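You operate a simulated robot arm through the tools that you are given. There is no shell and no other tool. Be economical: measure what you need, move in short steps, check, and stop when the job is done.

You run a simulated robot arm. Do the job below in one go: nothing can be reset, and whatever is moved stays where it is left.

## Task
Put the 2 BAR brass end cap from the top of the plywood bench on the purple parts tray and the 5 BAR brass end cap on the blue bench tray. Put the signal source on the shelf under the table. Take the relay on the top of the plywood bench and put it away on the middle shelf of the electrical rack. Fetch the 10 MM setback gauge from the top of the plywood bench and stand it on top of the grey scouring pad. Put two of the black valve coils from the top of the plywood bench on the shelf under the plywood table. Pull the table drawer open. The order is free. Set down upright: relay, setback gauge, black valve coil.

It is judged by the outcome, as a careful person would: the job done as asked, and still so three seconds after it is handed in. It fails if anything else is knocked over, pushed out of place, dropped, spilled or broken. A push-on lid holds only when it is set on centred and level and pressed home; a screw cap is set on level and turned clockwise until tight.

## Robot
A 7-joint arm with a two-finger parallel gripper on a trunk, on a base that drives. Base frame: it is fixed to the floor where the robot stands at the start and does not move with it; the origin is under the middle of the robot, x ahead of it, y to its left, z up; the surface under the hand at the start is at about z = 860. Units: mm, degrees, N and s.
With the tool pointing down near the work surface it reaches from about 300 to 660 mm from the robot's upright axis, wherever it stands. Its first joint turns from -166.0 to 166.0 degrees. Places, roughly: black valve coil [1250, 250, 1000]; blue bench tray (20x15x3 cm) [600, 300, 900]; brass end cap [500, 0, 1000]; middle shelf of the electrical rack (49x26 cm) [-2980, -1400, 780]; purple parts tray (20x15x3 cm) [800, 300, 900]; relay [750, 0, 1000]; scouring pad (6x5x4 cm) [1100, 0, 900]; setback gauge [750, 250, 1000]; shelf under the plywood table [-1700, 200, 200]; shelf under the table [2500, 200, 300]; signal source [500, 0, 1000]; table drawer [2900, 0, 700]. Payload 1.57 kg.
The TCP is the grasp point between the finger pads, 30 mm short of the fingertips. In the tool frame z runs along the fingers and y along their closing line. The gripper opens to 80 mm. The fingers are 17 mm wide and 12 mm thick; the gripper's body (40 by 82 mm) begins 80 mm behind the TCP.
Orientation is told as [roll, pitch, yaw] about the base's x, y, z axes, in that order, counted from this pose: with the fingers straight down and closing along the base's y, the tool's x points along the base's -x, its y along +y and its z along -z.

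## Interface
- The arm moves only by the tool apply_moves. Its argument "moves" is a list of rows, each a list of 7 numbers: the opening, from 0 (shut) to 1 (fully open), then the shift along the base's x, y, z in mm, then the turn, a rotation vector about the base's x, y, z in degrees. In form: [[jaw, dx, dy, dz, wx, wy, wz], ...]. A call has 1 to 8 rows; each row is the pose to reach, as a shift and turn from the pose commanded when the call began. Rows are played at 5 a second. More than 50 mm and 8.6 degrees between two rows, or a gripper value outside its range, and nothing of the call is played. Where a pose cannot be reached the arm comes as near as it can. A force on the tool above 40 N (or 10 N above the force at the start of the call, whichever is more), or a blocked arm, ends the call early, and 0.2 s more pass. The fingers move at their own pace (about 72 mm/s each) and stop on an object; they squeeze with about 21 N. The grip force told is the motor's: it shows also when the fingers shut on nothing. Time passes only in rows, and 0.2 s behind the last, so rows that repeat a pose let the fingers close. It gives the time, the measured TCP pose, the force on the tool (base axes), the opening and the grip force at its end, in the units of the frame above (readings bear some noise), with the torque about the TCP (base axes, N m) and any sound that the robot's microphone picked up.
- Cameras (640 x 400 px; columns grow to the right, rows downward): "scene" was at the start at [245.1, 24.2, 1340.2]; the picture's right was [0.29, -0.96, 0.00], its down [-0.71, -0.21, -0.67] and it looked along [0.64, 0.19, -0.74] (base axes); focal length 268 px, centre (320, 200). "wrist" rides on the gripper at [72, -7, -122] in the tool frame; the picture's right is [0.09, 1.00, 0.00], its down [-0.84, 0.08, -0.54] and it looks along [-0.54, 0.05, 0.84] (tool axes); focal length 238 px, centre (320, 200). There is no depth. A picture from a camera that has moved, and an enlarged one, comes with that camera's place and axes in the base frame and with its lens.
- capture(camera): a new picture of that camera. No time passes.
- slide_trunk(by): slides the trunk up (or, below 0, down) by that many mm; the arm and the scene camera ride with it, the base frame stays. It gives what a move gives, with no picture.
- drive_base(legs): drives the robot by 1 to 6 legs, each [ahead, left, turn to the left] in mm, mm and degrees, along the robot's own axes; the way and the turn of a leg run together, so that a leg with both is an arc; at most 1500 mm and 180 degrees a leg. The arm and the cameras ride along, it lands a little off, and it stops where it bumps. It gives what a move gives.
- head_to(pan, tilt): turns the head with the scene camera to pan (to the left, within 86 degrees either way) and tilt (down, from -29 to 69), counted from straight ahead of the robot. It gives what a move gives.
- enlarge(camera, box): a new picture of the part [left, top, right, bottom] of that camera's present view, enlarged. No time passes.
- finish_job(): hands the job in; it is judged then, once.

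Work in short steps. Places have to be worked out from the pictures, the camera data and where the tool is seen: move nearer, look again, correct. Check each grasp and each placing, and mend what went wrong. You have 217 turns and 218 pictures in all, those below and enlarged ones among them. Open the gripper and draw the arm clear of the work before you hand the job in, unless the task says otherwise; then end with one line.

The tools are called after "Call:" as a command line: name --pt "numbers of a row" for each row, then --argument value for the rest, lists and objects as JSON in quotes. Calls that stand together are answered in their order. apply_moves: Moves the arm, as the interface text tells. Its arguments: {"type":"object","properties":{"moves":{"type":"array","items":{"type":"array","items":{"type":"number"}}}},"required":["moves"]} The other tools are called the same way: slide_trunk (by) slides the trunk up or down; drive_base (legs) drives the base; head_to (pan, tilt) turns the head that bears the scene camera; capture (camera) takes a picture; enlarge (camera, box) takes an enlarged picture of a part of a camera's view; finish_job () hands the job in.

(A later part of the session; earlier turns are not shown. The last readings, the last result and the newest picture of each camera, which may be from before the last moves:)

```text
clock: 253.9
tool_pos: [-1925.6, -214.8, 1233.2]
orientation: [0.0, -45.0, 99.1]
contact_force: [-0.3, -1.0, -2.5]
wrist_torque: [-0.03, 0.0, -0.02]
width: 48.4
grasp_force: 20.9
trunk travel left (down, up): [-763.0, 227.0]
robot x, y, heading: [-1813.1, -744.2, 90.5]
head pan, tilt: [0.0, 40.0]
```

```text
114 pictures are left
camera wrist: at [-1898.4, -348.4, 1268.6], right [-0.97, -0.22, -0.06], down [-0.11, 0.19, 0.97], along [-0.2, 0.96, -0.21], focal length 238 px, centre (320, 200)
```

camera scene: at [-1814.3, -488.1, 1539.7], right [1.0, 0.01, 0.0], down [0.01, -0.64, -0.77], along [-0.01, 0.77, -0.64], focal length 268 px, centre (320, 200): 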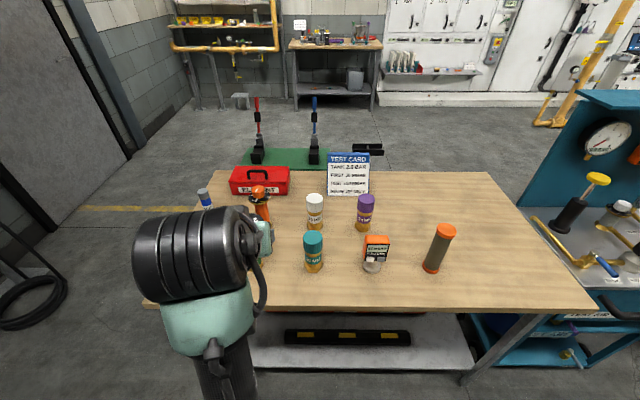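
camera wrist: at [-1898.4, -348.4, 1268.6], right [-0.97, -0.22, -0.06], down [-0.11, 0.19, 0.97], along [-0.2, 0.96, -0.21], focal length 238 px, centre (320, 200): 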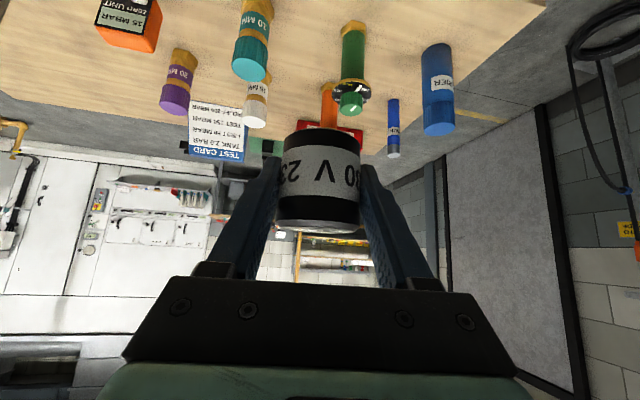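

Free shelf area at the left: x≈-2290…-2020. I move left, straighten the yaw, and lower the trunk in front of the table.

Call:
apply_moves --pt "0 10 -10 0 0 0 -4.5" --pt "0 20 -20 0 0 0 -9" --pt "0 20 -20 0 0 0 -9"

Call:
drive_base --legs '[[0, 270, 0]]'

Call:
slide_trunk --by -400

Call:
capture --camera "scene"

Call:
capture --camera "wrist"

```text
clock: 254.7
tool_pos: [-1904.0, -234.9, 1233.7]
orientation: [0.0, -45.0, 89.9]
contact_force: [0.1, 0.7, -2.1]
wrist_torque: [-0.04, -0.02, 0.0]
width: 48.6
grasp_force: 21.0
trunk travel left (down, up): [-763.0, 227.0]
robot x, y, heading: [-1813.6, -744.3, 90.7]
head pan, tilt: [0.0, 40.0]
```

```text
clock: 256.6
tool_pos: [-2170.2, -236.3, 1232.4]
orientation: [0.0, -45.0, 89.9]
contact_force: [-0.6, -1.1, -2.5]
wrist_torque: [-0.01, 0.0, -0.01]
width: 48.2
grasp_force: 21.1
trunk travel left (down, up): [-763.0, 227.0]
robot x, y, heading: [-2080.1, -746.6, 90.5]
head pan, tilt: [0.0, 40.0]
```

```text
clock: 260.4
tool_pos: [-2169.5, -237.5, 832.1]
orientation: [-0.1, -45.1, 89.9]
contact_force: [-0.2, 0.8, -2.3]
wrist_torque: [-0.03, 0.02, 0.0]
width: 48.3
grasp_force: 20.7
trunk travel left (down, up): [-363.0, 627.0]
robot x, y, heading: [-2076.1, -746.5, 90.5]
head pan, tilt: [0.0, 40.0]
```

```text
113 pictures are left
camera scene: at [-2079.3, -491.3, 1139.7], right [1.0, 0.01, 0.0], down [0.01, -0.64, -0.77], along [-0.01, 0.77, -0.64], focal length 268 px, centre (320, 200)
```

scene: 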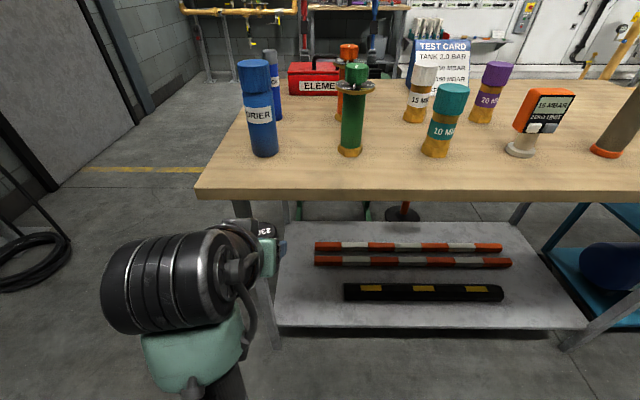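

```text
112 pictures are left
camera wrist: at [-2163.4, -374.0, 868.5], right [-1.0, -0.06, -0.06], down [-0.08, 0.21, 0.97], along [-0.05, 0.98, -0.21], focal length 238 px, centre (320, 200)
```

wrist: 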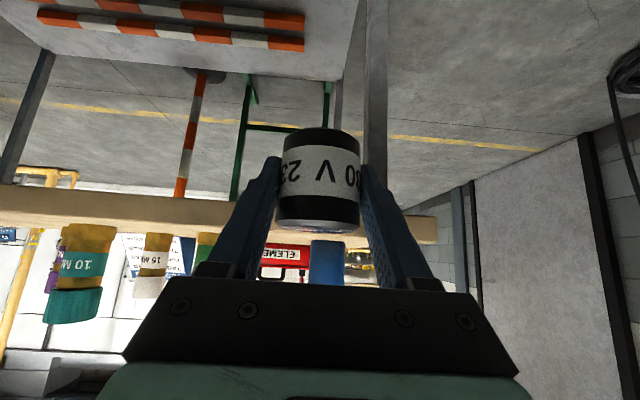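

Layout is clear: free shelf at x≈-2220…-1990. Aim for (-2150, 80). Lower the rest: trunk to the bottom, arm down 140.

Call:
slide_trunk --by -360

Call:
apply_moves --pt "0 5 0 -45 0 0 0" --pt "0 10 0 -90 0 0 0" --pt "0 15 0 -135 0 0 0" --pt "0 20 0 -170 0 0 0" --pt "0 20 0 -170 0 0 0"

Call:
capture --camera "scene"

Call:
capture --camera "wrist"

```text
clock: 263.9
tool_pos: [-2169.4, -237.2, 472.5]
orientation: [0.0, -44.9, 89.9]
contact_force: [0.1, -0.7, -2.5]
wrist_torque: [-0.04, 0.02, -0.02]
width: 48.5
grasp_force: 21.2
trunk travel left (down, up): [-3.0, 987.0]
robot x, y, heading: [-2075.0, -744.9, 90.5]
head pan, tilt: [0.0, 40.0]
```

```text
clock: 265.1
tool_pos: [-2151.3, -234.3, 300.8]
orientation: [0.2, -45.0, 89.9]
contact_force: [0.4, 0.2, -2.5]
wrist_torque: [-0.03, 0.0, -0.03]
width: 48.7
grasp_force: 20.9
trunk travel left (down, up): [-3.0, 987.0]
robot x, y, heading: [-2077.8, -751.2, 90.6]
head pan, tilt: [0.0, 40.0]
```

```text
111 pictures are left
camera scene: at [-2079.3, -491.3, 779.7], right [1.0, 0.01, 0.0], down [0.01, -0.64, -0.77], along [-0.01, 0.77, -0.64], focal length 268 px, centre (320, 200)
```

scene: 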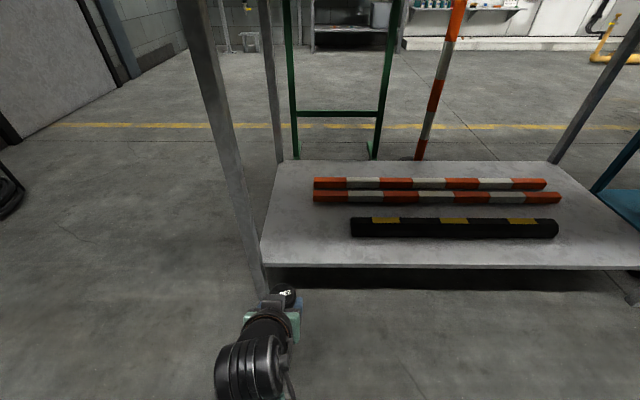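

```text
110 pictures are left
camera wrist: at [-2146.4, -370.7, 338.0], right [-1.0, -0.06, -0.06], down [-0.08, 0.21, 0.97], along [-0.05, 0.98, -0.21], focal length 238 px, centre (320, 200)
```

wrist: 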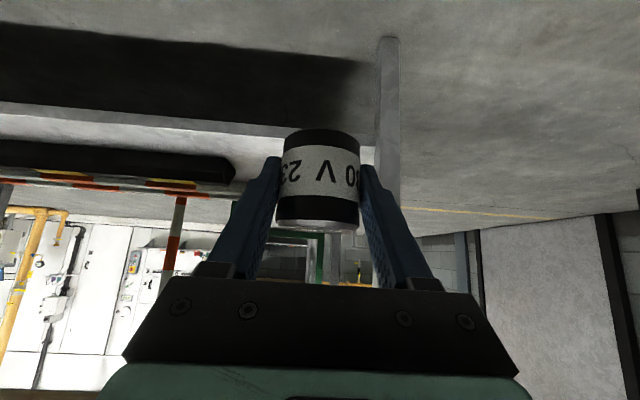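

Leg inner edge at x≈-2240, shelf top ~z 170–200. Drive in 180 mm, then extend.

Call:
drive_base --legs '[[180, 0, 0]]'

Call:
capture --camera "wrist"

Call:
capture --camera "scene"

```text
clock: 266.6
tool_pos: [-2151.5, -47.8, 302.3]
orientation: [0.0, -45.0, 89.7]
contact_force: [-0.6, -0.2, -3.2]
wrist_torque: [-0.02, 0.02, -0.03]
width: 48.4
grasp_force: 21.3
trunk travel left (down, up): [-3.0, 987.0]
robot x, y, heading: [-2078.3, -559.4, 90.2]
head pan, tilt: [0.0, 40.0]
```

```text
109 pictures are left
camera wrist: at [-2146.5, -185.2, 338.5], right [-1.0, -0.06, -0.06], down [-0.08, 0.21, 0.97], along [-0.05, 0.98, -0.21], focal length 238 px, centre (320, 200)
```

wrist: 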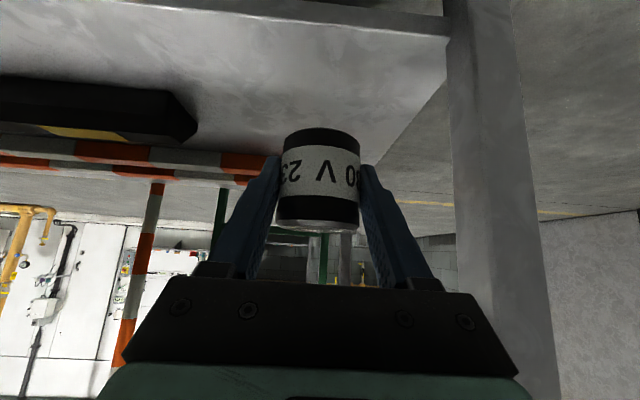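

```text
108 pictures are left
camera scene: at [-2079.8, -306.2, 779.7], right [1.0, 0.01, 0.0], down [0.0, -0.64, -0.77], along [0.0, 0.77, -0.64], focal length 268 px, centre (320, 200)
```

scene: 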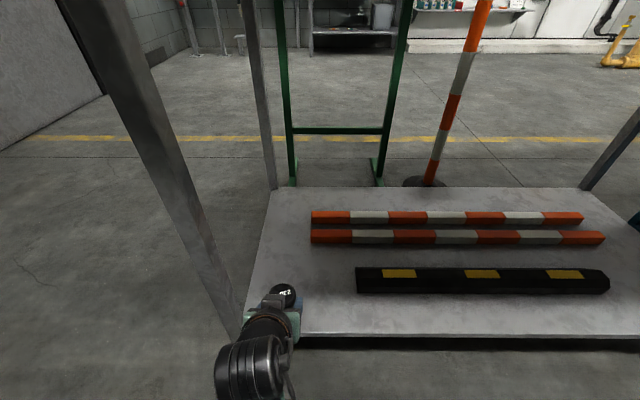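

Extend 115 mm and lower toward the shelf.

Call:
apply_moves --pt "0 0 38 -5 0 0 0" --pt "0 0 76 -15 0 0 0" --pt "0 0 115 -30 0 0 0" --pt "0 0 115 -55 0 0 0" --pt "0 0 115 -55 0 0 0"

Call:
capture --camera "wrist"

Call:
capture --camera "scene"

```text
clock: 267.8
tool_pos: [-2152.4, 64.3, 247.0]
orientation: [0.1, -45.0, 89.8]
contact_force: [0.0, 1.2, -3.4]
wrist_torque: [-0.07, -0.03, -0.01]
width: 48.4
grasp_force: 20.3
trunk travel left (down, up): [-3.0, 987.0]
robot x, y, heading: [-2076.8, -564.2, 90.3]
head pan, tilt: [0.0, 40.0]
```

```text
107 pictures are left
camera wrist: at [-2146.7, -73.4, 283.9], right [-1.0, -0.06, -0.06], down [-0.08, 0.21, 0.97], along [-0.05, 0.98, -0.21], focal length 238 px, centre (320, 200)
```

wrist: 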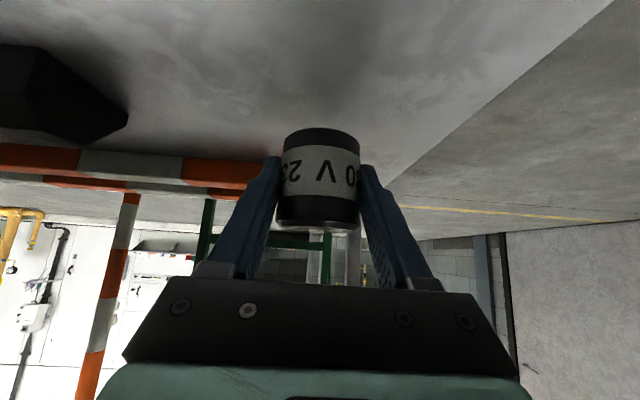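

```text
106 pictures are left
camera scene: at [-2079.8, -306.2, 779.7], right [1.0, 0.01, 0.0], down [0.0, -0.64, -0.77], along [0.0, 0.77, -0.64], focal length 268 px, centre (320, 200)
```

scene: 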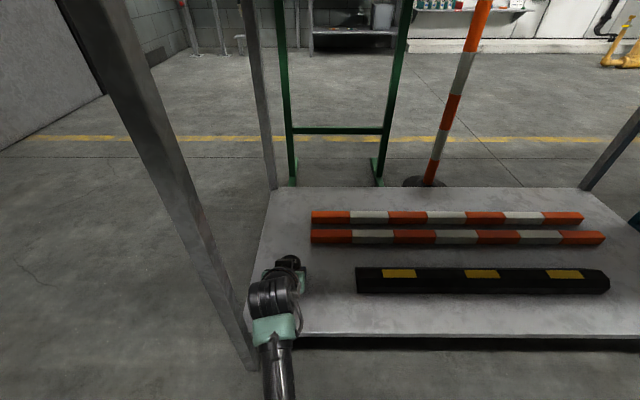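

Lower in small steps until contact.

Call:
apply_moves --pt "0 0 0 -5 0 0 0" --pt "0 0 0 -10 0 0 0" --pt "0 0 0 -10 0 0 0"

Call:
apply_moves --pt "0 0 0 -4 0 0 0" --pt "0 0 0 -8 0 0 0" --pt "0 0 0 -8 0 0 0"

Call:
capture --camera "wrist"

```text
clock: 268.6
tool_pos: [-2150.5, 66.1, 238.0]
orientation: [0.0, -45.0, 89.8]
contact_force: [-0.3, 0.2, -3.6]
wrist_torque: [0.01, 0.01, -0.02]
width: 48.2
grasp_force: 20.9
trunk travel left (down, up): [-3.0, 987.0]
robot x, y, heading: [-2078.5, -559.2, 90.6]
head pan, tilt: [0.0, 40.0]
```

```text
clock: 269.4
tool_pos: [-2152.1, 67.1, 228.6]
orientation: [0.0, -45.0, 89.7]
contact_force: [-0.1, 0.5, -2.8]
wrist_torque: [0.01, 0.02, 0.01]
width: 48.2
grasp_force: 21.0
trunk travel left (down, up): [-3.0, 987.0]
robot x, y, heading: [-2077.0, -560.3, 90.6]
head pan, tilt: [0.0, 40.0]
```

```text
105 pictures are left
camera wrist: at [-2146.0, -70.4, 265.1], right [-1.0, -0.06, -0.06], down [-0.08, 0.21, 0.97], along [-0.05, 0.98, -0.21], focal length 238 px, centre (320, 200)
```

wrist: 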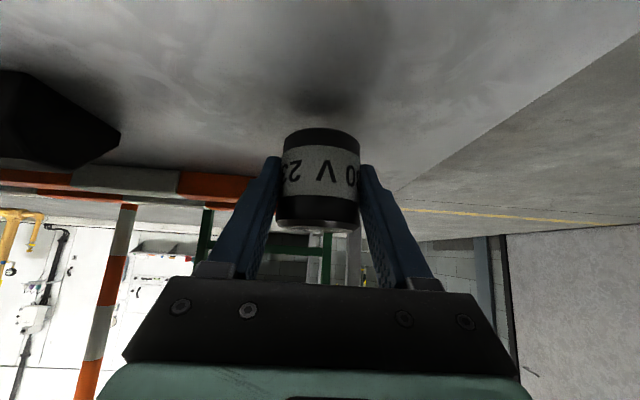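

Shadow still separated; continue down.

Call:
apply_moves --pt "0 0 0 -4 0 0 0" --pt "0 0 0 -8 0 0 0" --pt "0 0 0 -8 0 0 0"

Call:
apply_moves --pt "0 0 0 -3 0 0 0" --pt "0 0 0 -6 0 0 0" --pt "0 0 0 -6 0 0 0"

Call:
capture --camera "wrist"

```text
clock: 270.2
tool_pos: [-2152.1, 66.3, 220.1]
orientation: [-0.1, -45.0, 89.6]
contact_force: [-0.4, 0.1, -3.2]
wrist_torque: [-0.02, -0.02, 0.02]
width: 48.2
grasp_force: 21.0
trunk travel left (down, up): [-3.0, 987.0]
robot x, y, heading: [-2079.0, -565.6, 90.6]
head pan, tilt: [0.0, 40.0]
```

```text
clock: 271.0
tool_pos: [-2152.1, 68.6, 215.3]
orientation: [-0.1, -45.0, 89.7]
contact_force: [0.0, 0.5, -3.4]
wrist_torque: [-0.04, 0.01, -0.01]
width: 48.4
grasp_force: 20.7
trunk travel left (down, up): [-3.0, 987.0]
robot x, y, heading: [-2077.3, -560.3, 90.5]
head pan, tilt: [0.0, 40.0]
```

```text
104 pictures are left
camera wrist: at [-2146.4, -69.0, 251.9], right [-1.0, -0.06, -0.06], down [-0.08, 0.21, 0.97], along [-0.04, 0.98, -0.21], focal length 238 px, centre (320, 200)
```

wrist: 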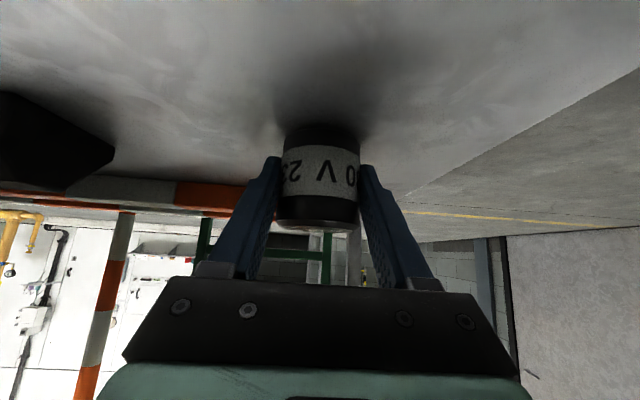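

Close now; 2 mm steps.

Call:
apply_moves --pt "0 0 0 -2 0 0 0" --pt "0 0 0 -4 0 0 0" --pt "0 0 0 -4 0 0 0"

Call:
apply_moves --pt "0 0 0 -2 0 0 0" --pt "0 0 0 -4 0 0 0" --pt "0 0 0 -4 0 0 0"

Call:
capture --camera "wrist"

```text
clock: 271.8
tool_pos: [-2151.5, 67.0, 214.5]
orientation: [0.1, -45.2, 89.7]
contact_force: [0.5, 0.5, 3.3]
wrist_torque: [0.17, 0.03, -0.04]
width: 48.3
grasp_force: 21.0
trunk travel left (down, up): [-3.0, 987.0]
robot x, y, heading: [-2076.9, -563.5, 90.5]
head pan, tilt: [0.0, 40.0]
```

```text
clock: 272.6
tool_pos: [-2153.3, 69.7, 212.1]
orientation: [0.1, -45.5, 89.6]
contact_force: [1.1, -0.2, 16.3]
wrist_torque: [0.28, 0.28, 0.08]
width: 48.5
grasp_force: 21.3
trunk travel left (down, up): [-3.0, 987.0]
robot x, y, heading: [-2078.9, -561.7, 90.5]
head pan, tilt: [0.0, 40.0]
```

```text
103 pictures are left
camera wrist: at [-2146.9, -68.3, 247.0], right [-1.0, -0.06, -0.06], down [-0.07, 0.2, 0.98], along [-0.05, 0.98, -0.2], focal length 238 px, centre (320, 200)
```

wrist: 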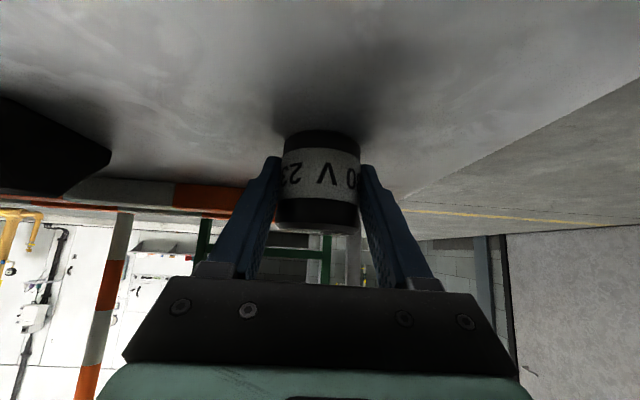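

In contact. Ease 3 mm, open, retreat along the tool axis.

Call:
apply_moves --pt "0 0 0 4 0 0 0" --pt "0.75 0 0 4 0 0 0" --pt "1 0 0 4 0 0 0" --pt "1 0 0 4 0 0 0" --pt "1 0 -30 34 0 0 0" --pt "1 0 -60 64 0 0 0" --pt "1 0 -100 80 0 0 0" --pt "1 0 -140 90 0 0 0"

Call:
capture --camera "wrist"

Call:
capture --camera "scene"

```text
clock: 274.4
tool_pos: [-2154.8, -74.9, 295.6]
orientation: [0.0, -45.0, 89.8]
contact_force: [0.4, 0.3, 0.4]
wrist_torque: [0.01, 0.01, 0.02]
width: 80.2
grasp_force: 0.2
trunk travel left (down, up): [-3.0, 987.0]
robot x, y, heading: [-2078.6, -561.4, 90.5]
head pan, tilt: [0.0, 40.0]
```

```text
102 pictures are left
camera wrist: at [-2148.6, -213.0, 331.8], right [-1.0, -0.06, -0.06], down [-0.08, 0.21, 0.97], along [-0.05, 0.98, -0.21], focal length 238 px, centre (320, 200)
```

wrist: 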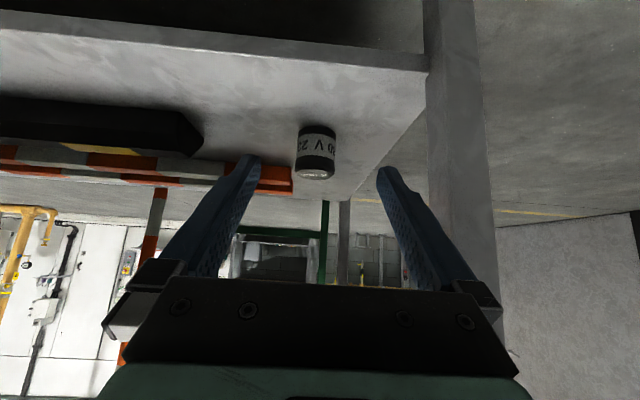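

```text
101 pictures are left
camera scene: at [-2079.8, -306.3, 779.7], right [1.0, 0.01, 0.0], down [0.0, -0.64, -0.77], along [0.0, 0.77, -0.64], focal length 268 px, centre (320, 200)
```

scene: 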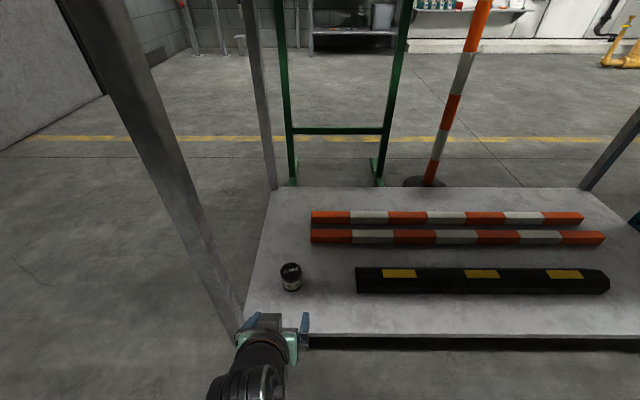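

First coil stands upright. Back out, raise the trunk, and turn to look at the electrical rack while here.

Call:
drive_base --legs '[[-220, 0, 0]]'

Call:
slide_trunk --by 400

Call:
slide_trunk --by 250

Call:
drive_base --legs '[[0, 0, 90]]'

Call:
head_to --pan 25 --tilt 25

Call:
capture --camera "scene"

```text
clock: 276.1
tool_pos: [-2152.1, -296.5, 294.8]
orientation: [0.0, -45.0, 89.7]
contact_force: [0.2, -0.5, 0.1]
wrist_torque: [0.01, 0.0, 0.0]
width: 80.0
grasp_force: 0.0
trunk travel left (down, up): [-3.0, 987.0]
robot x, y, heading: [-2077.8, -788.1, 90.5]
head pan, tilt: [0.0, 40.0]
```

```text
clock: 280.0
tool_pos: [-2152.1, -297.1, 695.3]
orientation: [0.1, -45.1, 89.7]
contact_force: [-0.3, 0.8, 0.2]
wrist_torque: [0.02, 0.0, 0.0]
width: 80.0
grasp_force: 0.0
trunk travel left (down, up): [-403.0, 587.0]
robot x, y, heading: [-2077.6, -784.9, 90.6]
head pan, tilt: [0.0, 40.0]
```

```text
clock: 282.6
tool_pos: [-2152.7, -296.9, 945.9]
orientation: [0.0, -44.9, 89.6]
contact_force: [-0.4, 0.3, 0.2]
wrist_torque: [0.0, 0.0, 0.04]
width: 79.9
grasp_force: 0.1
trunk travel left (down, up): [-653.0, 337.0]
robot x, y, heading: [-2075.6, -784.2, 90.4]
head pan, tilt: [0.0, 40.0]
```

```text
clock: 286.7
tool_pos: [-2566.4, -847.7, 946.9]
orientation: [0.0, -45.0, 178.2]
contact_force: [-0.6, 0.2, 0.0]
wrist_torque: [0.01, -0.01, 0.02]
width: 80.0
grasp_force: 0.0
trunk travel left (down, up): [-653.0, 337.0]
robot x, y, heading: [-2072.2, -783.4, 178.9]
head pan, tilt: [0.0, 40.0]
```

```text
clock: 287.6
tool_pos: [-2565.6, -848.3, 945.3]
orientation: [0.0, -45.0, 178.2]
contact_force: [-0.3, 0.3, 0.4]
wrist_torque: [0.01, 0.02, -0.06]
width: 80.1
grasp_force: 0.0
trunk travel left (down, up): [-653.0, 337.0]
robot x, y, heading: [-2077.5, -787.6, 178.9]
head pan, tilt: [25.0, 25.0]
```

```text
100 pictures are left
camera scene: at [-2331.0, -816.8, 1453.0], right [-0.4, 0.91, 0.0], down [0.39, 0.17, -0.91], along [-0.83, -0.37, -0.42], focal length 268 px, centre (320, 200)
```

scene: 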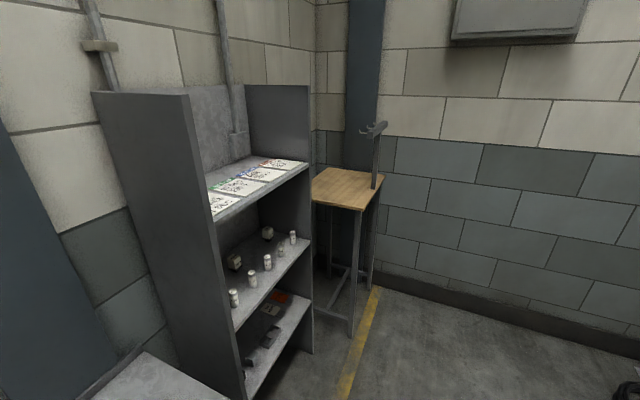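

Call:
enlarge --camera "scene" --box '[190, 140, 330, 390]'

Call:
capture --camera "wrist"

```text
1.60 times, centred on (260, 265) of scene
camera zoom: at [-2331.0, -816.8, 1453.0], right [-0.4, 0.91, 0.0], down [0.39, 0.17, -0.91], along [-0.83, -0.37, -0.42], focal length 428 px, centre (416, 96)
```

zoom: 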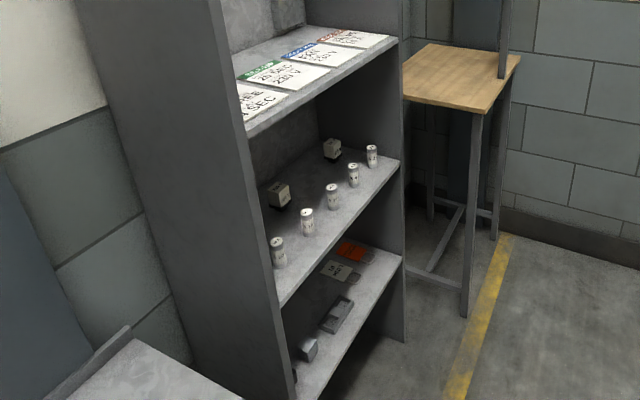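

```text
98 pictures are left
camera wrist: at [-2429.2, -845.7, 981.5], right [0.04, -1.0, -0.06], down [-0.21, -0.07, 0.97], along [-0.98, -0.02, -0.21], focal length 238 px, centre (320, 200)
```

wrist: 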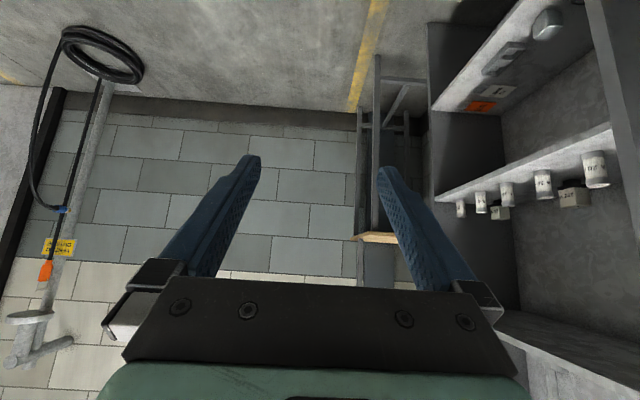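

The middle shelf has five fuses in front (y≈-1336) and two relays behind (x≈-3178, -2951; y≈-1455); free spot around (-3064, -1425). I'll use the tool rolled 180° (camera on top) for clearance. Roll it now in free space.

Call:
apply_moves --pt "1 0 0 0 -5.7 0 -5.7" --pt "1 0 0 0 -11.3 0 -11.3" --pt "1 0 0 0 -17 0 -17" --pt "1 0 0 0 -22.6 0 -22.6" --pt "1 0 0 0 -28.3 0 -28.3" --pt "1 0 0 0 -33.9 0 -33.9" --pt "1 0 0 0 -39.6 0 -39.6" --pt "1 0 0 0 -45.2 0 -45.2"

Call:
apply_moves --pt "1 0 0 0 -5.7 0 -5.7" --pt "1 0 0 0 -11.3 0 -11.3" --pt "1 0 0 0 -17 0 -17" --pt "1 0 0 0 -22.6 0 -22.6" --pt "1 0 0 0 -28.3 0 -28.3" --pt "1 0 0 0 -33.9 0 -33.9" --pt "1 0 0 0 -39.6 0 -39.6" --pt "1 0 0 0 -45.2 0 -45.2"

Call:
capture --camera "wrist"

```text
clock: 289.4
tool_pos: [-2566.7, -846.7, 945.8]
orientation: [41.1, -17.2, 108.1]
contact_force: [-0.1, -0.3, 0.2]
wrist_torque: [-0.02, -0.03, -0.02]
width: 80.1
grasp_force: 0.0
trunk travel left (down, up): [-653.0, 337.0]
robot x, y, heading: [-2079.0, -786.6, 179.0]
head pan, tilt: [25.0, 25.0]
```

```text
clock: 291.2
tool_pos: [-2564.1, -848.1, 944.8]
orientation: [36.4, 26.5, 60.0]
contact_force: [-0.1, 0.2, 0.1]
wrist_torque: [0.02, 0.0, -0.01]
width: 79.9
grasp_force: 0.0
trunk travel left (down, up): [-653.0, 337.0]
robot x, y, heading: [-2074.3, -785.5, 178.7]
head pan, tilt: [25.0, 25.0]
```

```text
97 pictures are left
camera wrist: at [-2509.3, -906.1, 1062.1], right [-0.6, 0.56, 0.57], down [0.71, 0.7, 0.06], along [-0.37, 0.44, -0.82], focal length 238 px, centre (320, 200)
```

wrist: 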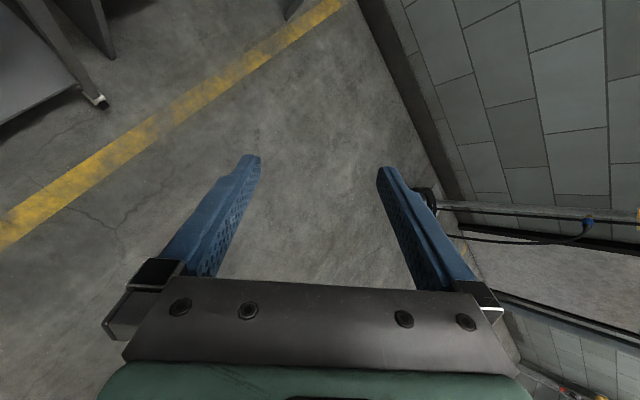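

Rolling works; finish the remaining 52°.

Call:
apply_moves --pt "1 0 0 0 -5.7 0 -5.7" --pt "1 0 0 0 -11.3 0 -11.3" --pt "1 0 0 0 -17 0 -17" --pt "1 0 0 0 -22.6 0 -22.6" --pt "1 0 0 0 -28.3 0 -28.3" --pt "1 0 0 0 -33.9 0 -33.9" --pt "1 0 0 0 -36.8 0 -36.8" --pt "1 0 0 0 -36.8 0 -36.8"

Call:
slide_trunk --by 150

Call:
drive_base --legs '[[0, 0, -179], [1340, 0, 0], [1340, 0, 0]]'

```text
clock: 293.0
tool_pos: [-2565.1, -848.4, 944.3]
orientation: [-2.3, 44.9, -1.6]
contact_force: [0.0, 0.3, 0.0]
wrist_torque: [-0.02, 0.02, -0.01]
width: 80.0
grasp_force: 0.1
out of reach, approached as far as the arm can: row 5
trunk travel left (down, up): [-653.0, 337.0]
robot x, y, heading: [-2076.4, -784.9, 178.8]
head pan, tilt: [25.0, 25.0]
```

```text
clock: 294.8
tool_pos: [-2565.5, -848.4, 1093.7]
orientation: [-2.2, 45.0, -1.6]
contact_force: [0.5, -0.8, 0.7]
wrist_torque: [0.03, 0.0, -0.01]
width: 80.0
grasp_force: 0.0
trunk travel left (down, up): [-803.0, 187.0]
robot x, y, heading: [-2080.9, -784.2, 178.7]
head pan, tilt: [25.0, 25.0]
```

```text
clock: 315.1
tool_pos: [1051.3, -1025.7, 1094.7]
orientation: [-2.4, 45.0, 173.9]
contact_force: [0.0, 0.7, -0.2]
wrist_torque: [0.02, 0.04, -0.01]
width: 80.0
grasp_force: 0.0
trunk travel left (down, up): [-803.0, 187.0]
robot x, y, heading: [562.3, -1052.3, -5.7]
head pan, tilt: [25.0, 25.0]
```

Move left over the bench behind the 24 V coil, straightening the heading.

Call:
drive_base --legs '[[0, 0, 5.7], [0, 1105, 0]]'

Call:
capture --camera "wrist"

Call:
head_to --pan -5 --tilt 40

Call:
capture --camera "scene"

```text
clock: 321.4
tool_pos: [1053.3, 136.3, 1094.4]
orientation: [-2.3, 45.0, 179.1]
contact_force: [0.1, 0.1, -0.2]
wrist_torque: [-0.04, 0.01, 0.01]
width: 79.9
grasp_force: 0.2
trunk travel left (down, up): [-803.0, 187.0]
robot x, y, heading: [564.4, 69.3, -0.4]
head pan, tilt: [25.0, 25.0]
```

```text
96 pictures are left
camera wrist: at [1016.4, 138.4, 1232.6], right [0.08, -1.0, 0.04], down [-0.97, -0.08, -0.21], along [0.21, -0.02, -0.98], focal length 238 px, centre (320, 200)
```

wrist: 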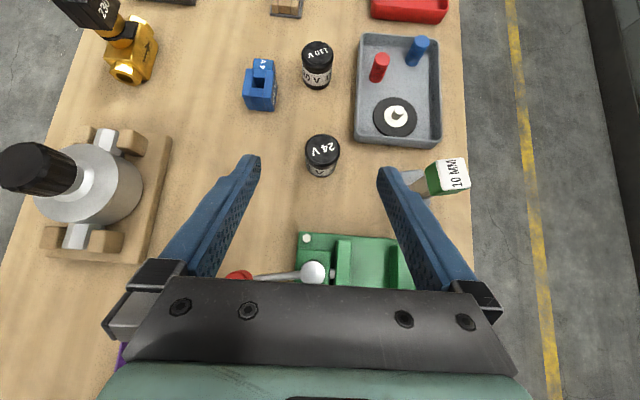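

```text
clock: 322.3
tool_pos: [1052.0, 135.6, 1094.1]
orientation: [-2.3, 44.9, 179.1]
contact_force: [-0.1, -0.4, -0.2]
wrist_torque: [0.01, -0.01, -0.01]
width: 79.8
grasp_force: 0.0
trunk travel left (down, up): [-803.0, 187.0]
robot x, y, heading: [565.1, 67.2, -0.4]
head pan, tilt: [-5.0, 40.0]
```

```text
95 pictures are left
camera scene: at [818.5, 58.7, 1579.8], right [-0.09, -1.0, 0.0], down [-0.64, 0.06, -0.77], along [0.76, -0.07, -0.64], focal length 268 px, centre (320, 200)
```

scene: 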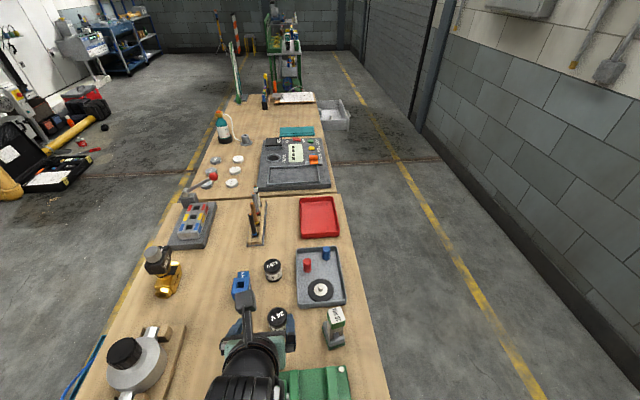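

24 V coil at ≈ (1158, 136). Lower the trunk 120 (tool to z≈974), then check alignment.

Call:
slide_trunk --by -117

Call:
apply_moves --pt "1 15 0 0 0 0 0" --pt "1 30 0 -14 0 0 0" --pt "1 45 0 -29 0 0 0" --pt "1 45 0 -29 0 0 0"

Call:
capture --camera "wrist"

```text
clock: 323.8
tool_pos: [1052.7, 135.2, 978.5]
orientation: [-2.3, 45.0, 179.2]
contact_force: [0.8, 0.4, 0.7]
wrist_torque: [-0.02, 0.05, -0.04]
width: 79.8
grasp_force: 0.1
trunk travel left (down, up): [-686.0, 304.0]
robot x, y, heading: [561.8, 64.3, -0.5]
head pan, tilt: [-5.0, 40.0]
```

```text
clock: 324.8
tool_pos: [1098.3, 137.6, 947.0]
orientation: [-2.4, 44.9, 179.3]
contact_force: [0.1, 0.4, 0.0]
wrist_torque: [0.01, 0.0, 0.01]
width: 79.9
grasp_force: 0.0
trunk travel left (down, up): [-686.0, 304.0]
robot x, y, heading: [562.4, 68.1, -0.4]
head pan, tilt: [-5.0, 40.0]
```

```text
94 pictures are left
camera wrist: at [1061.2, 139.8, 1084.0], right [0.08, -1.0, 0.04], down [-0.97, -0.09, -0.21], along [0.21, -0.02, -0.98], focal length 238 px, centre (320, 200)
```

wrist: 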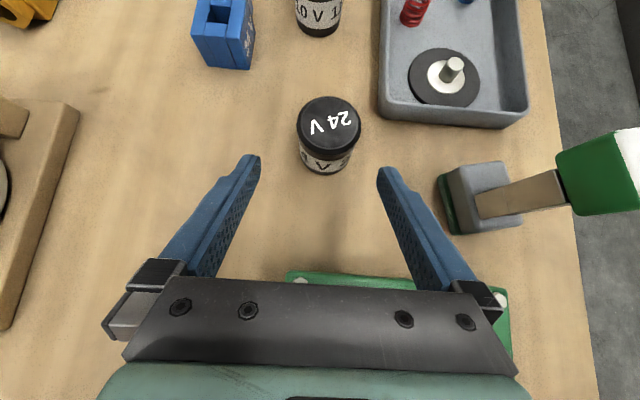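

Aligned. Advance 55 mm along the axis and close.

Call:
apply_moves --pt "1 28 -1 -28 0 0 0" --pt "1 56 -2 -54 0 0 0" --pt "1 56 -2 -54 0 0 0" --pt "0.4 56 -2 -54 0 0 0" --pt "0 56 -2 -54 0 0 0" --pt "0 56 -2 -54 0 0 0" --pt "0 56 -2 -54 0 0 0"

Call:
capture --camera "wrist"

```text
clock: 326.4
tool_pos: [1152.1, 136.0, 893.3]
orientation: [-2.3, 45.0, 179.1]
contact_force: [1.9, -1.7, 2.5]
wrist_torque: [-0.17, -0.02, 0.0]
width: 49.2
grasp_force: 20.5
trunk travel left (down, up): [-686.0, 304.0]
robot x, y, heading: [563.6, 67.1, -0.5]
head pan, tilt: [-5.0, 40.0]
```

```text
93 pictures are left
camera wrist: at [1115.7, 138.2, 1031.0], right [0.08, -1.0, 0.04], down [-0.97, -0.08, -0.21], along [0.21, -0.02, -0.98], focal length 238 px, centre (320, 200)
```

wrist: 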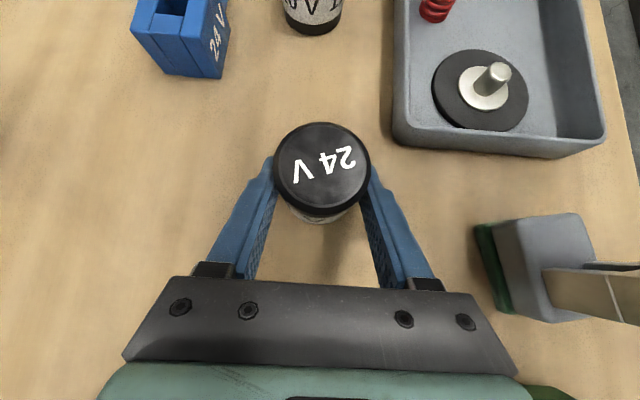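

Gripped (49 mm). Lift and back off upward, then raise the trunk.

Call:
apply_moves --pt "0 0 0 20 0 0 0" --pt "0 0 0 65 0 0 0" --pt "0 -20 0 110 0 0 0" --pt "0 -40 0 155 0 0 0" --pt "0 -55 0 200 0 0 0"

Call:
slide_trunk --by 140

Call:
capture --camera "wrist"

```text
clock: 327.6
tool_pos: [1097.0, 138.5, 1092.7]
orientation: [-2.4, 44.9, 179.1]
contact_force: [0.3, -0.3, -3.1]
wrist_torque: [-0.02, 0.02, 0.02]
width: 48.7
grasp_force: 21.4
trunk travel left (down, up): [-686.0, 304.0]
robot x, y, heading: [566.8, 67.5, -0.4]
head pan, tilt: [-5.0, 40.0]
```

```text
clock: 329.2
tool_pos: [1097.3, 139.7, 1232.5]
orientation: [-2.4, 44.9, 179.1]
contact_force: [-1.1, -0.1, -2.4]
wrist_torque: [-0.03, 0.03, 0.0]
width: 48.6
grasp_force: 20.8
trunk travel left (down, up): [-826.0, 164.0]
robot x, y, heading: [563.7, 69.5, -0.5]
head pan, tilt: [-5.0, 40.0]
```

```text
92 pictures are left
camera wrist: at [1061.4, 141.0, 1370.9], right [0.08, -1.0, 0.04], down [-0.97, -0.08, -0.21], along [0.21, -0.02, -0.98], focal length 238 px, centre (320, 200)
```

wrist: 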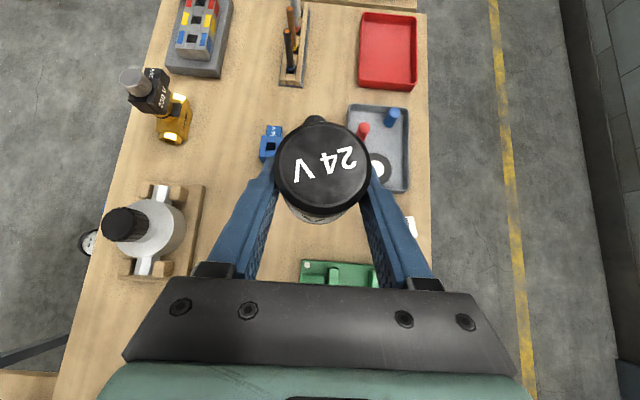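

Held. Carry it to the plywood table: out to the aisle, backwards, and turn to face it.

Call:
drive_base --legs '[[0, -850, 0.4], [-1270, 0, 0], [-1275, 0, 0], [0, 0, 90]]'

Call:
capture --camera "wrist"

```text
clock: 349.7
tool_pos: [-2087.8, -313.0, 1232.5]
orientation: [-2.4, 45.1, -90.6]
contact_force: [-0.3, 0.3, -2.9]
wrist_torque: [-0.05, -0.03, -0.01]
width: 48.0
grasp_force: 21.2
trunk travel left (down, up): [-826.0, 164.0]
robot x, y, heading: [-2010.3, -846.2, 90.0]
head pan, tilt: [-5.0, 40.0]
```

```text
91 pictures are left
camera wrist: at [-2089.5, -348.9, 1370.9], right [1.0, 0.08, 0.04], down [0.09, -0.97, -0.21], along [0.02, 0.21, -0.98], focal length 238 px, centre (320, 200)
```

wrist: 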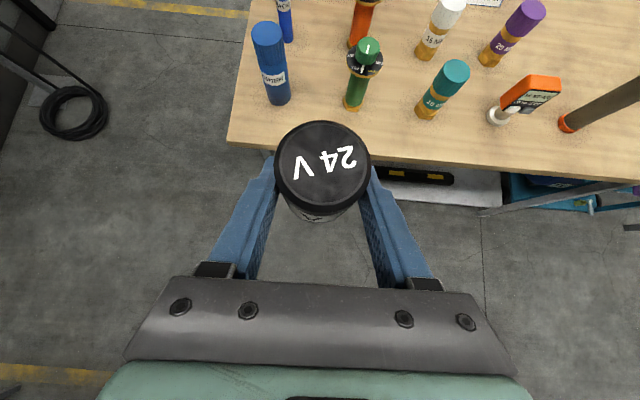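

Shift 38 right and lower the trunk in front of the table.

Call:
drive_base --legs '[[0, -38, 0]]'

Call:
slide_trunk --by -400

Call:
slide_trunk --by -400

Call:
apply_moves --pt "0 0 0 -45 0 0 0" --pt "0 0 0 -90 0 0 0" --pt "0 0 0 -135 0 0 0" --pt "0 0 0 -160 0 0 0" --pt "0 0 0 -160 0 0 0"

Call:
capture --camera "scene"

Call:
capture --camera "wrist"

```text
clock: 350.6
tool_pos: [-2049.4, -313.2, 1233.7]
orientation: [-2.3, 44.8, -90.4]
contact_force: [-0.6, 0.0, -2.5]
wrist_torque: [-0.04, 0.01, 0.03]
width: 48.3
grasp_force: 20.9
trunk travel left (down, up): [-826.0, 164.0]
robot x, y, heading: [-1973.5, -844.6, 89.9]
head pan, tilt: [-5.0, 40.0]
```

```text
clock: 354.4
tool_pos: [-2049.2, -313.0, 833.0]
orientation: [-2.2, 44.8, -90.5]
contact_force: [0.2, -0.4, -2.6]
wrist_torque: [-0.06, 0.0, 0.03]
width: 48.6
grasp_force: 21.3
trunk travel left (down, up): [-426.0, 564.0]
robot x, y, heading: [-1978.3, -846.7, 89.9]
head pan, tilt: [-5.0, 40.0]
```

```text
clock: 358.2
tool_pos: [-2047.8, -313.3, 433.1]
orientation: [-2.4, 44.9, -90.5]
contact_force: [-0.3, 0.1, -2.7]
wrist_torque: [-0.04, 0.0, -0.01]
width: 48.3
grasp_force: 21.8
trunk travel left (down, up): [-26.0, 964.0]
robot x, y, heading: [-1972.1, -842.1, 89.7]
head pan, tilt: [-5.0, 40.0]
```

```text
clock: 359.4
tool_pos: [-2049.8, -312.4, 273.4]
orientation: [-2.2, 45.0, -90.5]
contact_force: [-0.7, -0.5, -2.6]
wrist_torque: [-0.01, 0.02, -0.02]
width: 48.1
grasp_force: 21.5
trunk travel left (down, up): [-26.0, 964.0]
robot x, y, heading: [-1973.2, -845.8, 89.8]
head pan, tilt: [-5.0, 40.0]
```

```text
90 pictures are left
camera scene: at [-1965.2, -589.9, 802.7], right [1.0, -0.09, 0.0], down [-0.06, -0.64, -0.77], along [0.07, 0.76, -0.64], focal length 268 px, centre (320, 200)
```

scene: 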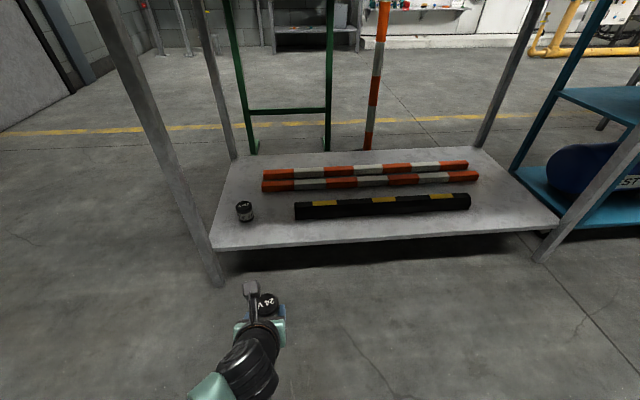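

```text
89 pictures are left
camera wrist: at [-2052.0, -348.2, 411.1], right [1.0, 0.08, 0.04], down [0.09, -0.97, -0.21], along [0.02, 0.21, -0.98], focal length 238 px, centre (320, 200)
```

wrist: 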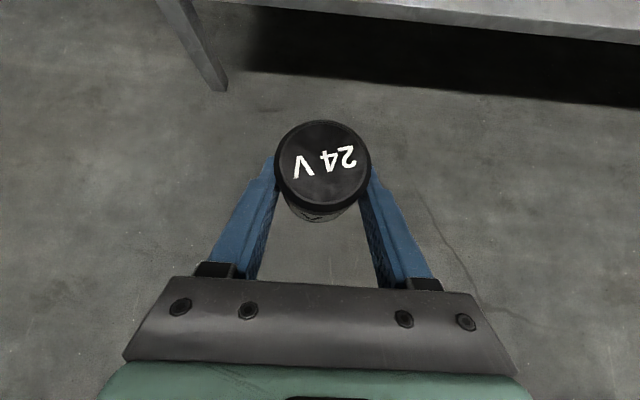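

Both the first coil and the free space look good. Drive in 190 mm, then extend 130 mm.

Call:
drive_base --legs '[[190, 0, 0]]'

Call:
capture --camera "wrist"

Call:
capture --camera "scene"

```text
clock: 361.0
tool_pos: [-2049.2, -119.4, 273.9]
orientation: [-2.4, 45.0, -90.5]
contact_force: [-1.0, 0.1, -3.8]
wrist_torque: [-0.03, 0.0, -0.03]
width: 48.1
grasp_force: 21.1
trunk travel left (down, up): [-26.0, 964.0]
robot x, y, heading: [-1972.6, -653.0, 89.9]
head pan, tilt: [-5.0, 40.0]
```

```text
88 pictures are left
camera wrist: at [-2052.6, -153.9, 411.5], right [1.0, 0.09, 0.04], down [0.09, -0.97, -0.21], along [0.02, 0.21, -0.98], focal length 238 px, centre (320, 200)
```

wrist: 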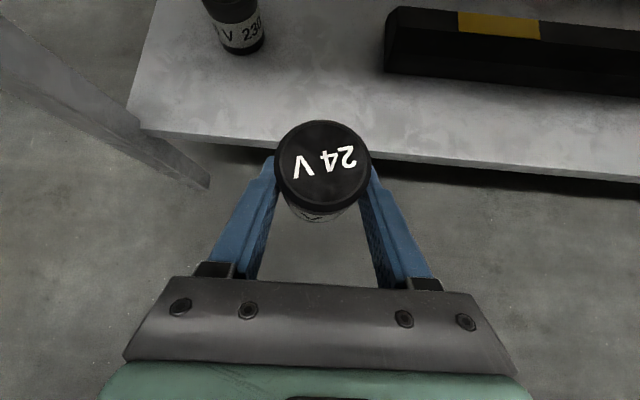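

```text
87 pictures are left
camera scene: at [-1965.4, -395.5, 802.7], right [1.0, -0.09, 0.0], down [-0.06, -0.64, -0.77], along [0.07, 0.76, -0.64], focal length 268 px, centre (320, 200)
```

scene: 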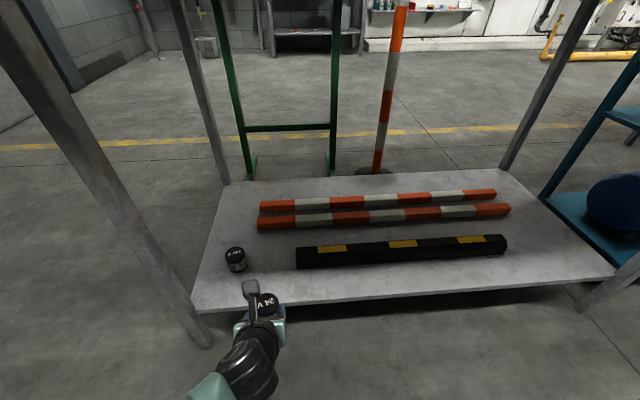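

Shelf edge y≈-48, pole corner (-1985, 48), first coil near (-2150, 75). Extend to (-2050, 10) and lower close to the shelf.

Call:
apply_moves --pt "0 0 43 -5 0 0 0" --pt "0 0 86 -15 0 0 0" --pt "0 0 130 -25 0 0 0" --pt "0 0 130 -45 0 0 0" --pt "0 0 130 -53 0 0 0" --pt "0 0 130 -53 0 0 0"

Call:
capture --camera "wrist"

Call:
apply_moves --pt "0 0 0 -3 0 0 0" --pt "0 0 0 -6 0 0 0" --pt "0 0 0 -6 0 0 0"

```text
clock: 362.4
tool_pos: [-2049.0, 12.6, 218.6]
orientation: [-2.4, 44.9, -90.3]
contact_force: [0.5, 0.1, -2.5]
wrist_torque: [-0.04, 0.0, 0.02]
width: 48.3
grasp_force: 20.7
trunk travel left (down, up): [-26.0, 964.0]
robot x, y, heading: [-1971.0, -649.8, 90.0]
head pan, tilt: [-5.0, 40.0]
```

```text
86 pictures are left
camera wrist: at [-2051.9, -24.2, 357.0], right [1.0, 0.09, 0.04], down [0.09, -0.97, -0.21], along [0.02, 0.21, -0.98], focal length 238 px, centre (320, 200)
```

wrist: 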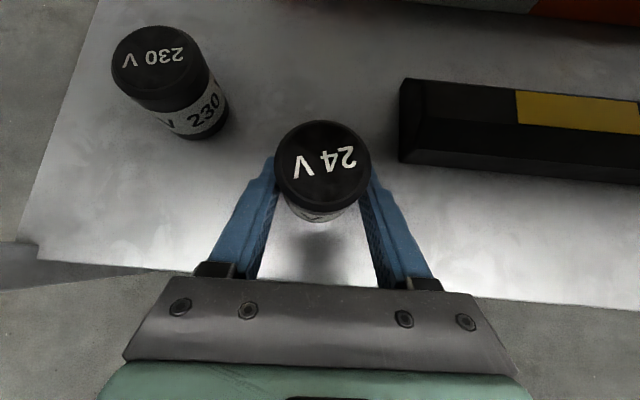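

```text
clock: 363.2
tool_pos: [-2050.9, 10.6, 213.6]
orientation: [-2.3, 44.9, -90.5]
contact_force: [0.6, -0.6, -2.4]
wrist_torque: [-0.04, -0.02, -0.02]
width: 48.2
grasp_force: 21.2
trunk travel left (down, up): [-26.0, 964.0]
robot x, y, heading: [-1973.8, -651.4, 90.2]
head pan, tilt: [-5.0, 40.0]
```

Good spacing. A few more millimetres to contact.

Call:
apply_moves --pt "0 0 0 -2 0 0 0" --pt "0 0 0 -4 0 0 0" --pt "0 0 0 -4 0 0 0"

```text
clock: 364.0
tool_pos: [-2049.2, 13.7, 213.5]
orientation: [-2.4, 45.4, -90.4]
contact_force: [-0.1, -0.7, 16.6]
wrist_torque: [0.25, -0.46, 0.04]
width: 48.5
grasp_force: 21.1
trunk travel left (down, up): [-26.0, 964.0]
robot x, y, heading: [-1970.7, -648.6, 90.0]
head pan, tilt: [-5.0, 40.0]
```

Contact. Ease up 3 mm, open moderately, and retreat along the tool axis.

Call:
apply_moves --pt "0 0 0 3 0 0 0" --pt "0.7 0 0 3 0 0 0" --pt "0.85 0 0 3 0 0 0" --pt "0.85 0 0 3 0 0 0" --pt "0.85 0 -32 34 0 0 0" --pt "0.85 0 -64 60 0 0 0" --pt "0.85 0 -100 75 0 0 0" --pt "0.85 0 -140 85 0 0 0"

Call:
capture --camera "wrist"

Call:
capture --camera "scene"

```text
clock: 365.8
tool_pos: [-2050.0, -128.1, 295.0]
orientation: [-2.4, 44.9, -90.4]
contact_force: [0.3, -0.3, 0.0]
wrist_torque: [-0.03, -0.01, 0.0]
width: 67.9
grasp_force: 0.0
trunk travel left (down, up): [-26.0, 964.0]
robot x, y, heading: [-1973.4, -648.0, 89.7]
head pan, tilt: [-5.0, 40.0]
```

```text
85 pictures are left
camera wrist: at [-2051.9, -164.1, 432.7], right [1.0, 0.09, 0.04], down [0.09, -0.97, -0.21], along [0.02, 0.21, -0.98], focal length 238 px, centre (320, 200)
```

wrist: 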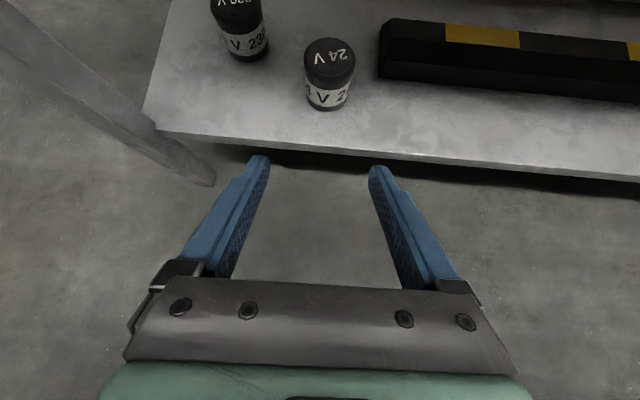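

```text
84 pictures are left
camera scene: at [-1965.4, -395.6, 802.7], right [1.0, -0.09, 0.0], down [-0.06, -0.64, -0.77], along [0.07, 0.76, -0.64], focal length 268 px, centre (320, 200)
```

scene: 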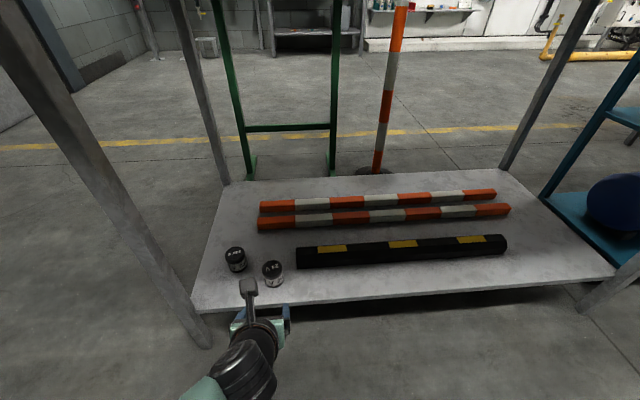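

Both coils stand on the shelf. Now the relay: back out, raise, turn and drive back to the bench.

Call:
drive_base --legs '[[-210, 0, 0]]'

Call:
slide_trunk --by 400

Call:
slide_trunk --by 400

Call:
drive_base --legs '[[0, 0, -90], [1030, 0, 0], [1030, 0, 0]]'

```text
clock: 367.4
tool_pos: [-2049.9, -331.4, 294.4]
orientation: [-2.4, 44.9, -90.5]
contact_force: [-0.4, 0.7, -0.4]
wrist_torque: [0.0, 0.01, 0.04]
width: 68.0
grasp_force: 0.0
trunk travel left (down, up): [-26.0, 964.0]
robot x, y, heading: [-1973.8, -856.7, 90.1]
head pan, tilt: [-5.0, 40.0]
```

```text
clock: 371.2
tool_pos: [-2048.6, -332.1, 694.5]
orientation: [-2.3, 44.9, -90.5]
contact_force: [-0.1, 0.8, -0.1]
wrist_torque: [-0.02, 0.02, 0.01]
width: 67.9
grasp_force: 0.1
trunk travel left (down, up): [-426.0, 564.0]
robot x, y, heading: [-1973.3, -852.3, 89.9]
head pan, tilt: [-5.0, 40.0]
```

```text
clock: 375.1
tool_pos: [-2049.2, -331.4, 1094.0]
orientation: [-2.3, 44.9, -90.4]
contact_force: [0.0, 0.5, 0.5]
wrist_torque: [0.02, -0.03, 0.01]
width: 67.9
grasp_force: 0.1
trunk travel left (down, up): [-826.0, 164.0]
robot x, y, heading: [-1972.9, -854.6, 90.1]
head pan, tilt: [-5.0, 40.0]
```

```text
clock: 389.3
tool_pos: [628.2, -878.2, 1094.7]
orientation: [-2.5, 44.9, 178.8]
contact_force: [0.0, 0.1, 0.5]
wrist_torque: [0.0, 0.0, -0.04]
width: 68.2
grasp_force: 0.0
trunk travel left (down, up): [-826.0, 164.0]
robot x, y, heading: [105.7, -953.7, -0.9]
head pan, tilt: [-5.0, 40.0]
```

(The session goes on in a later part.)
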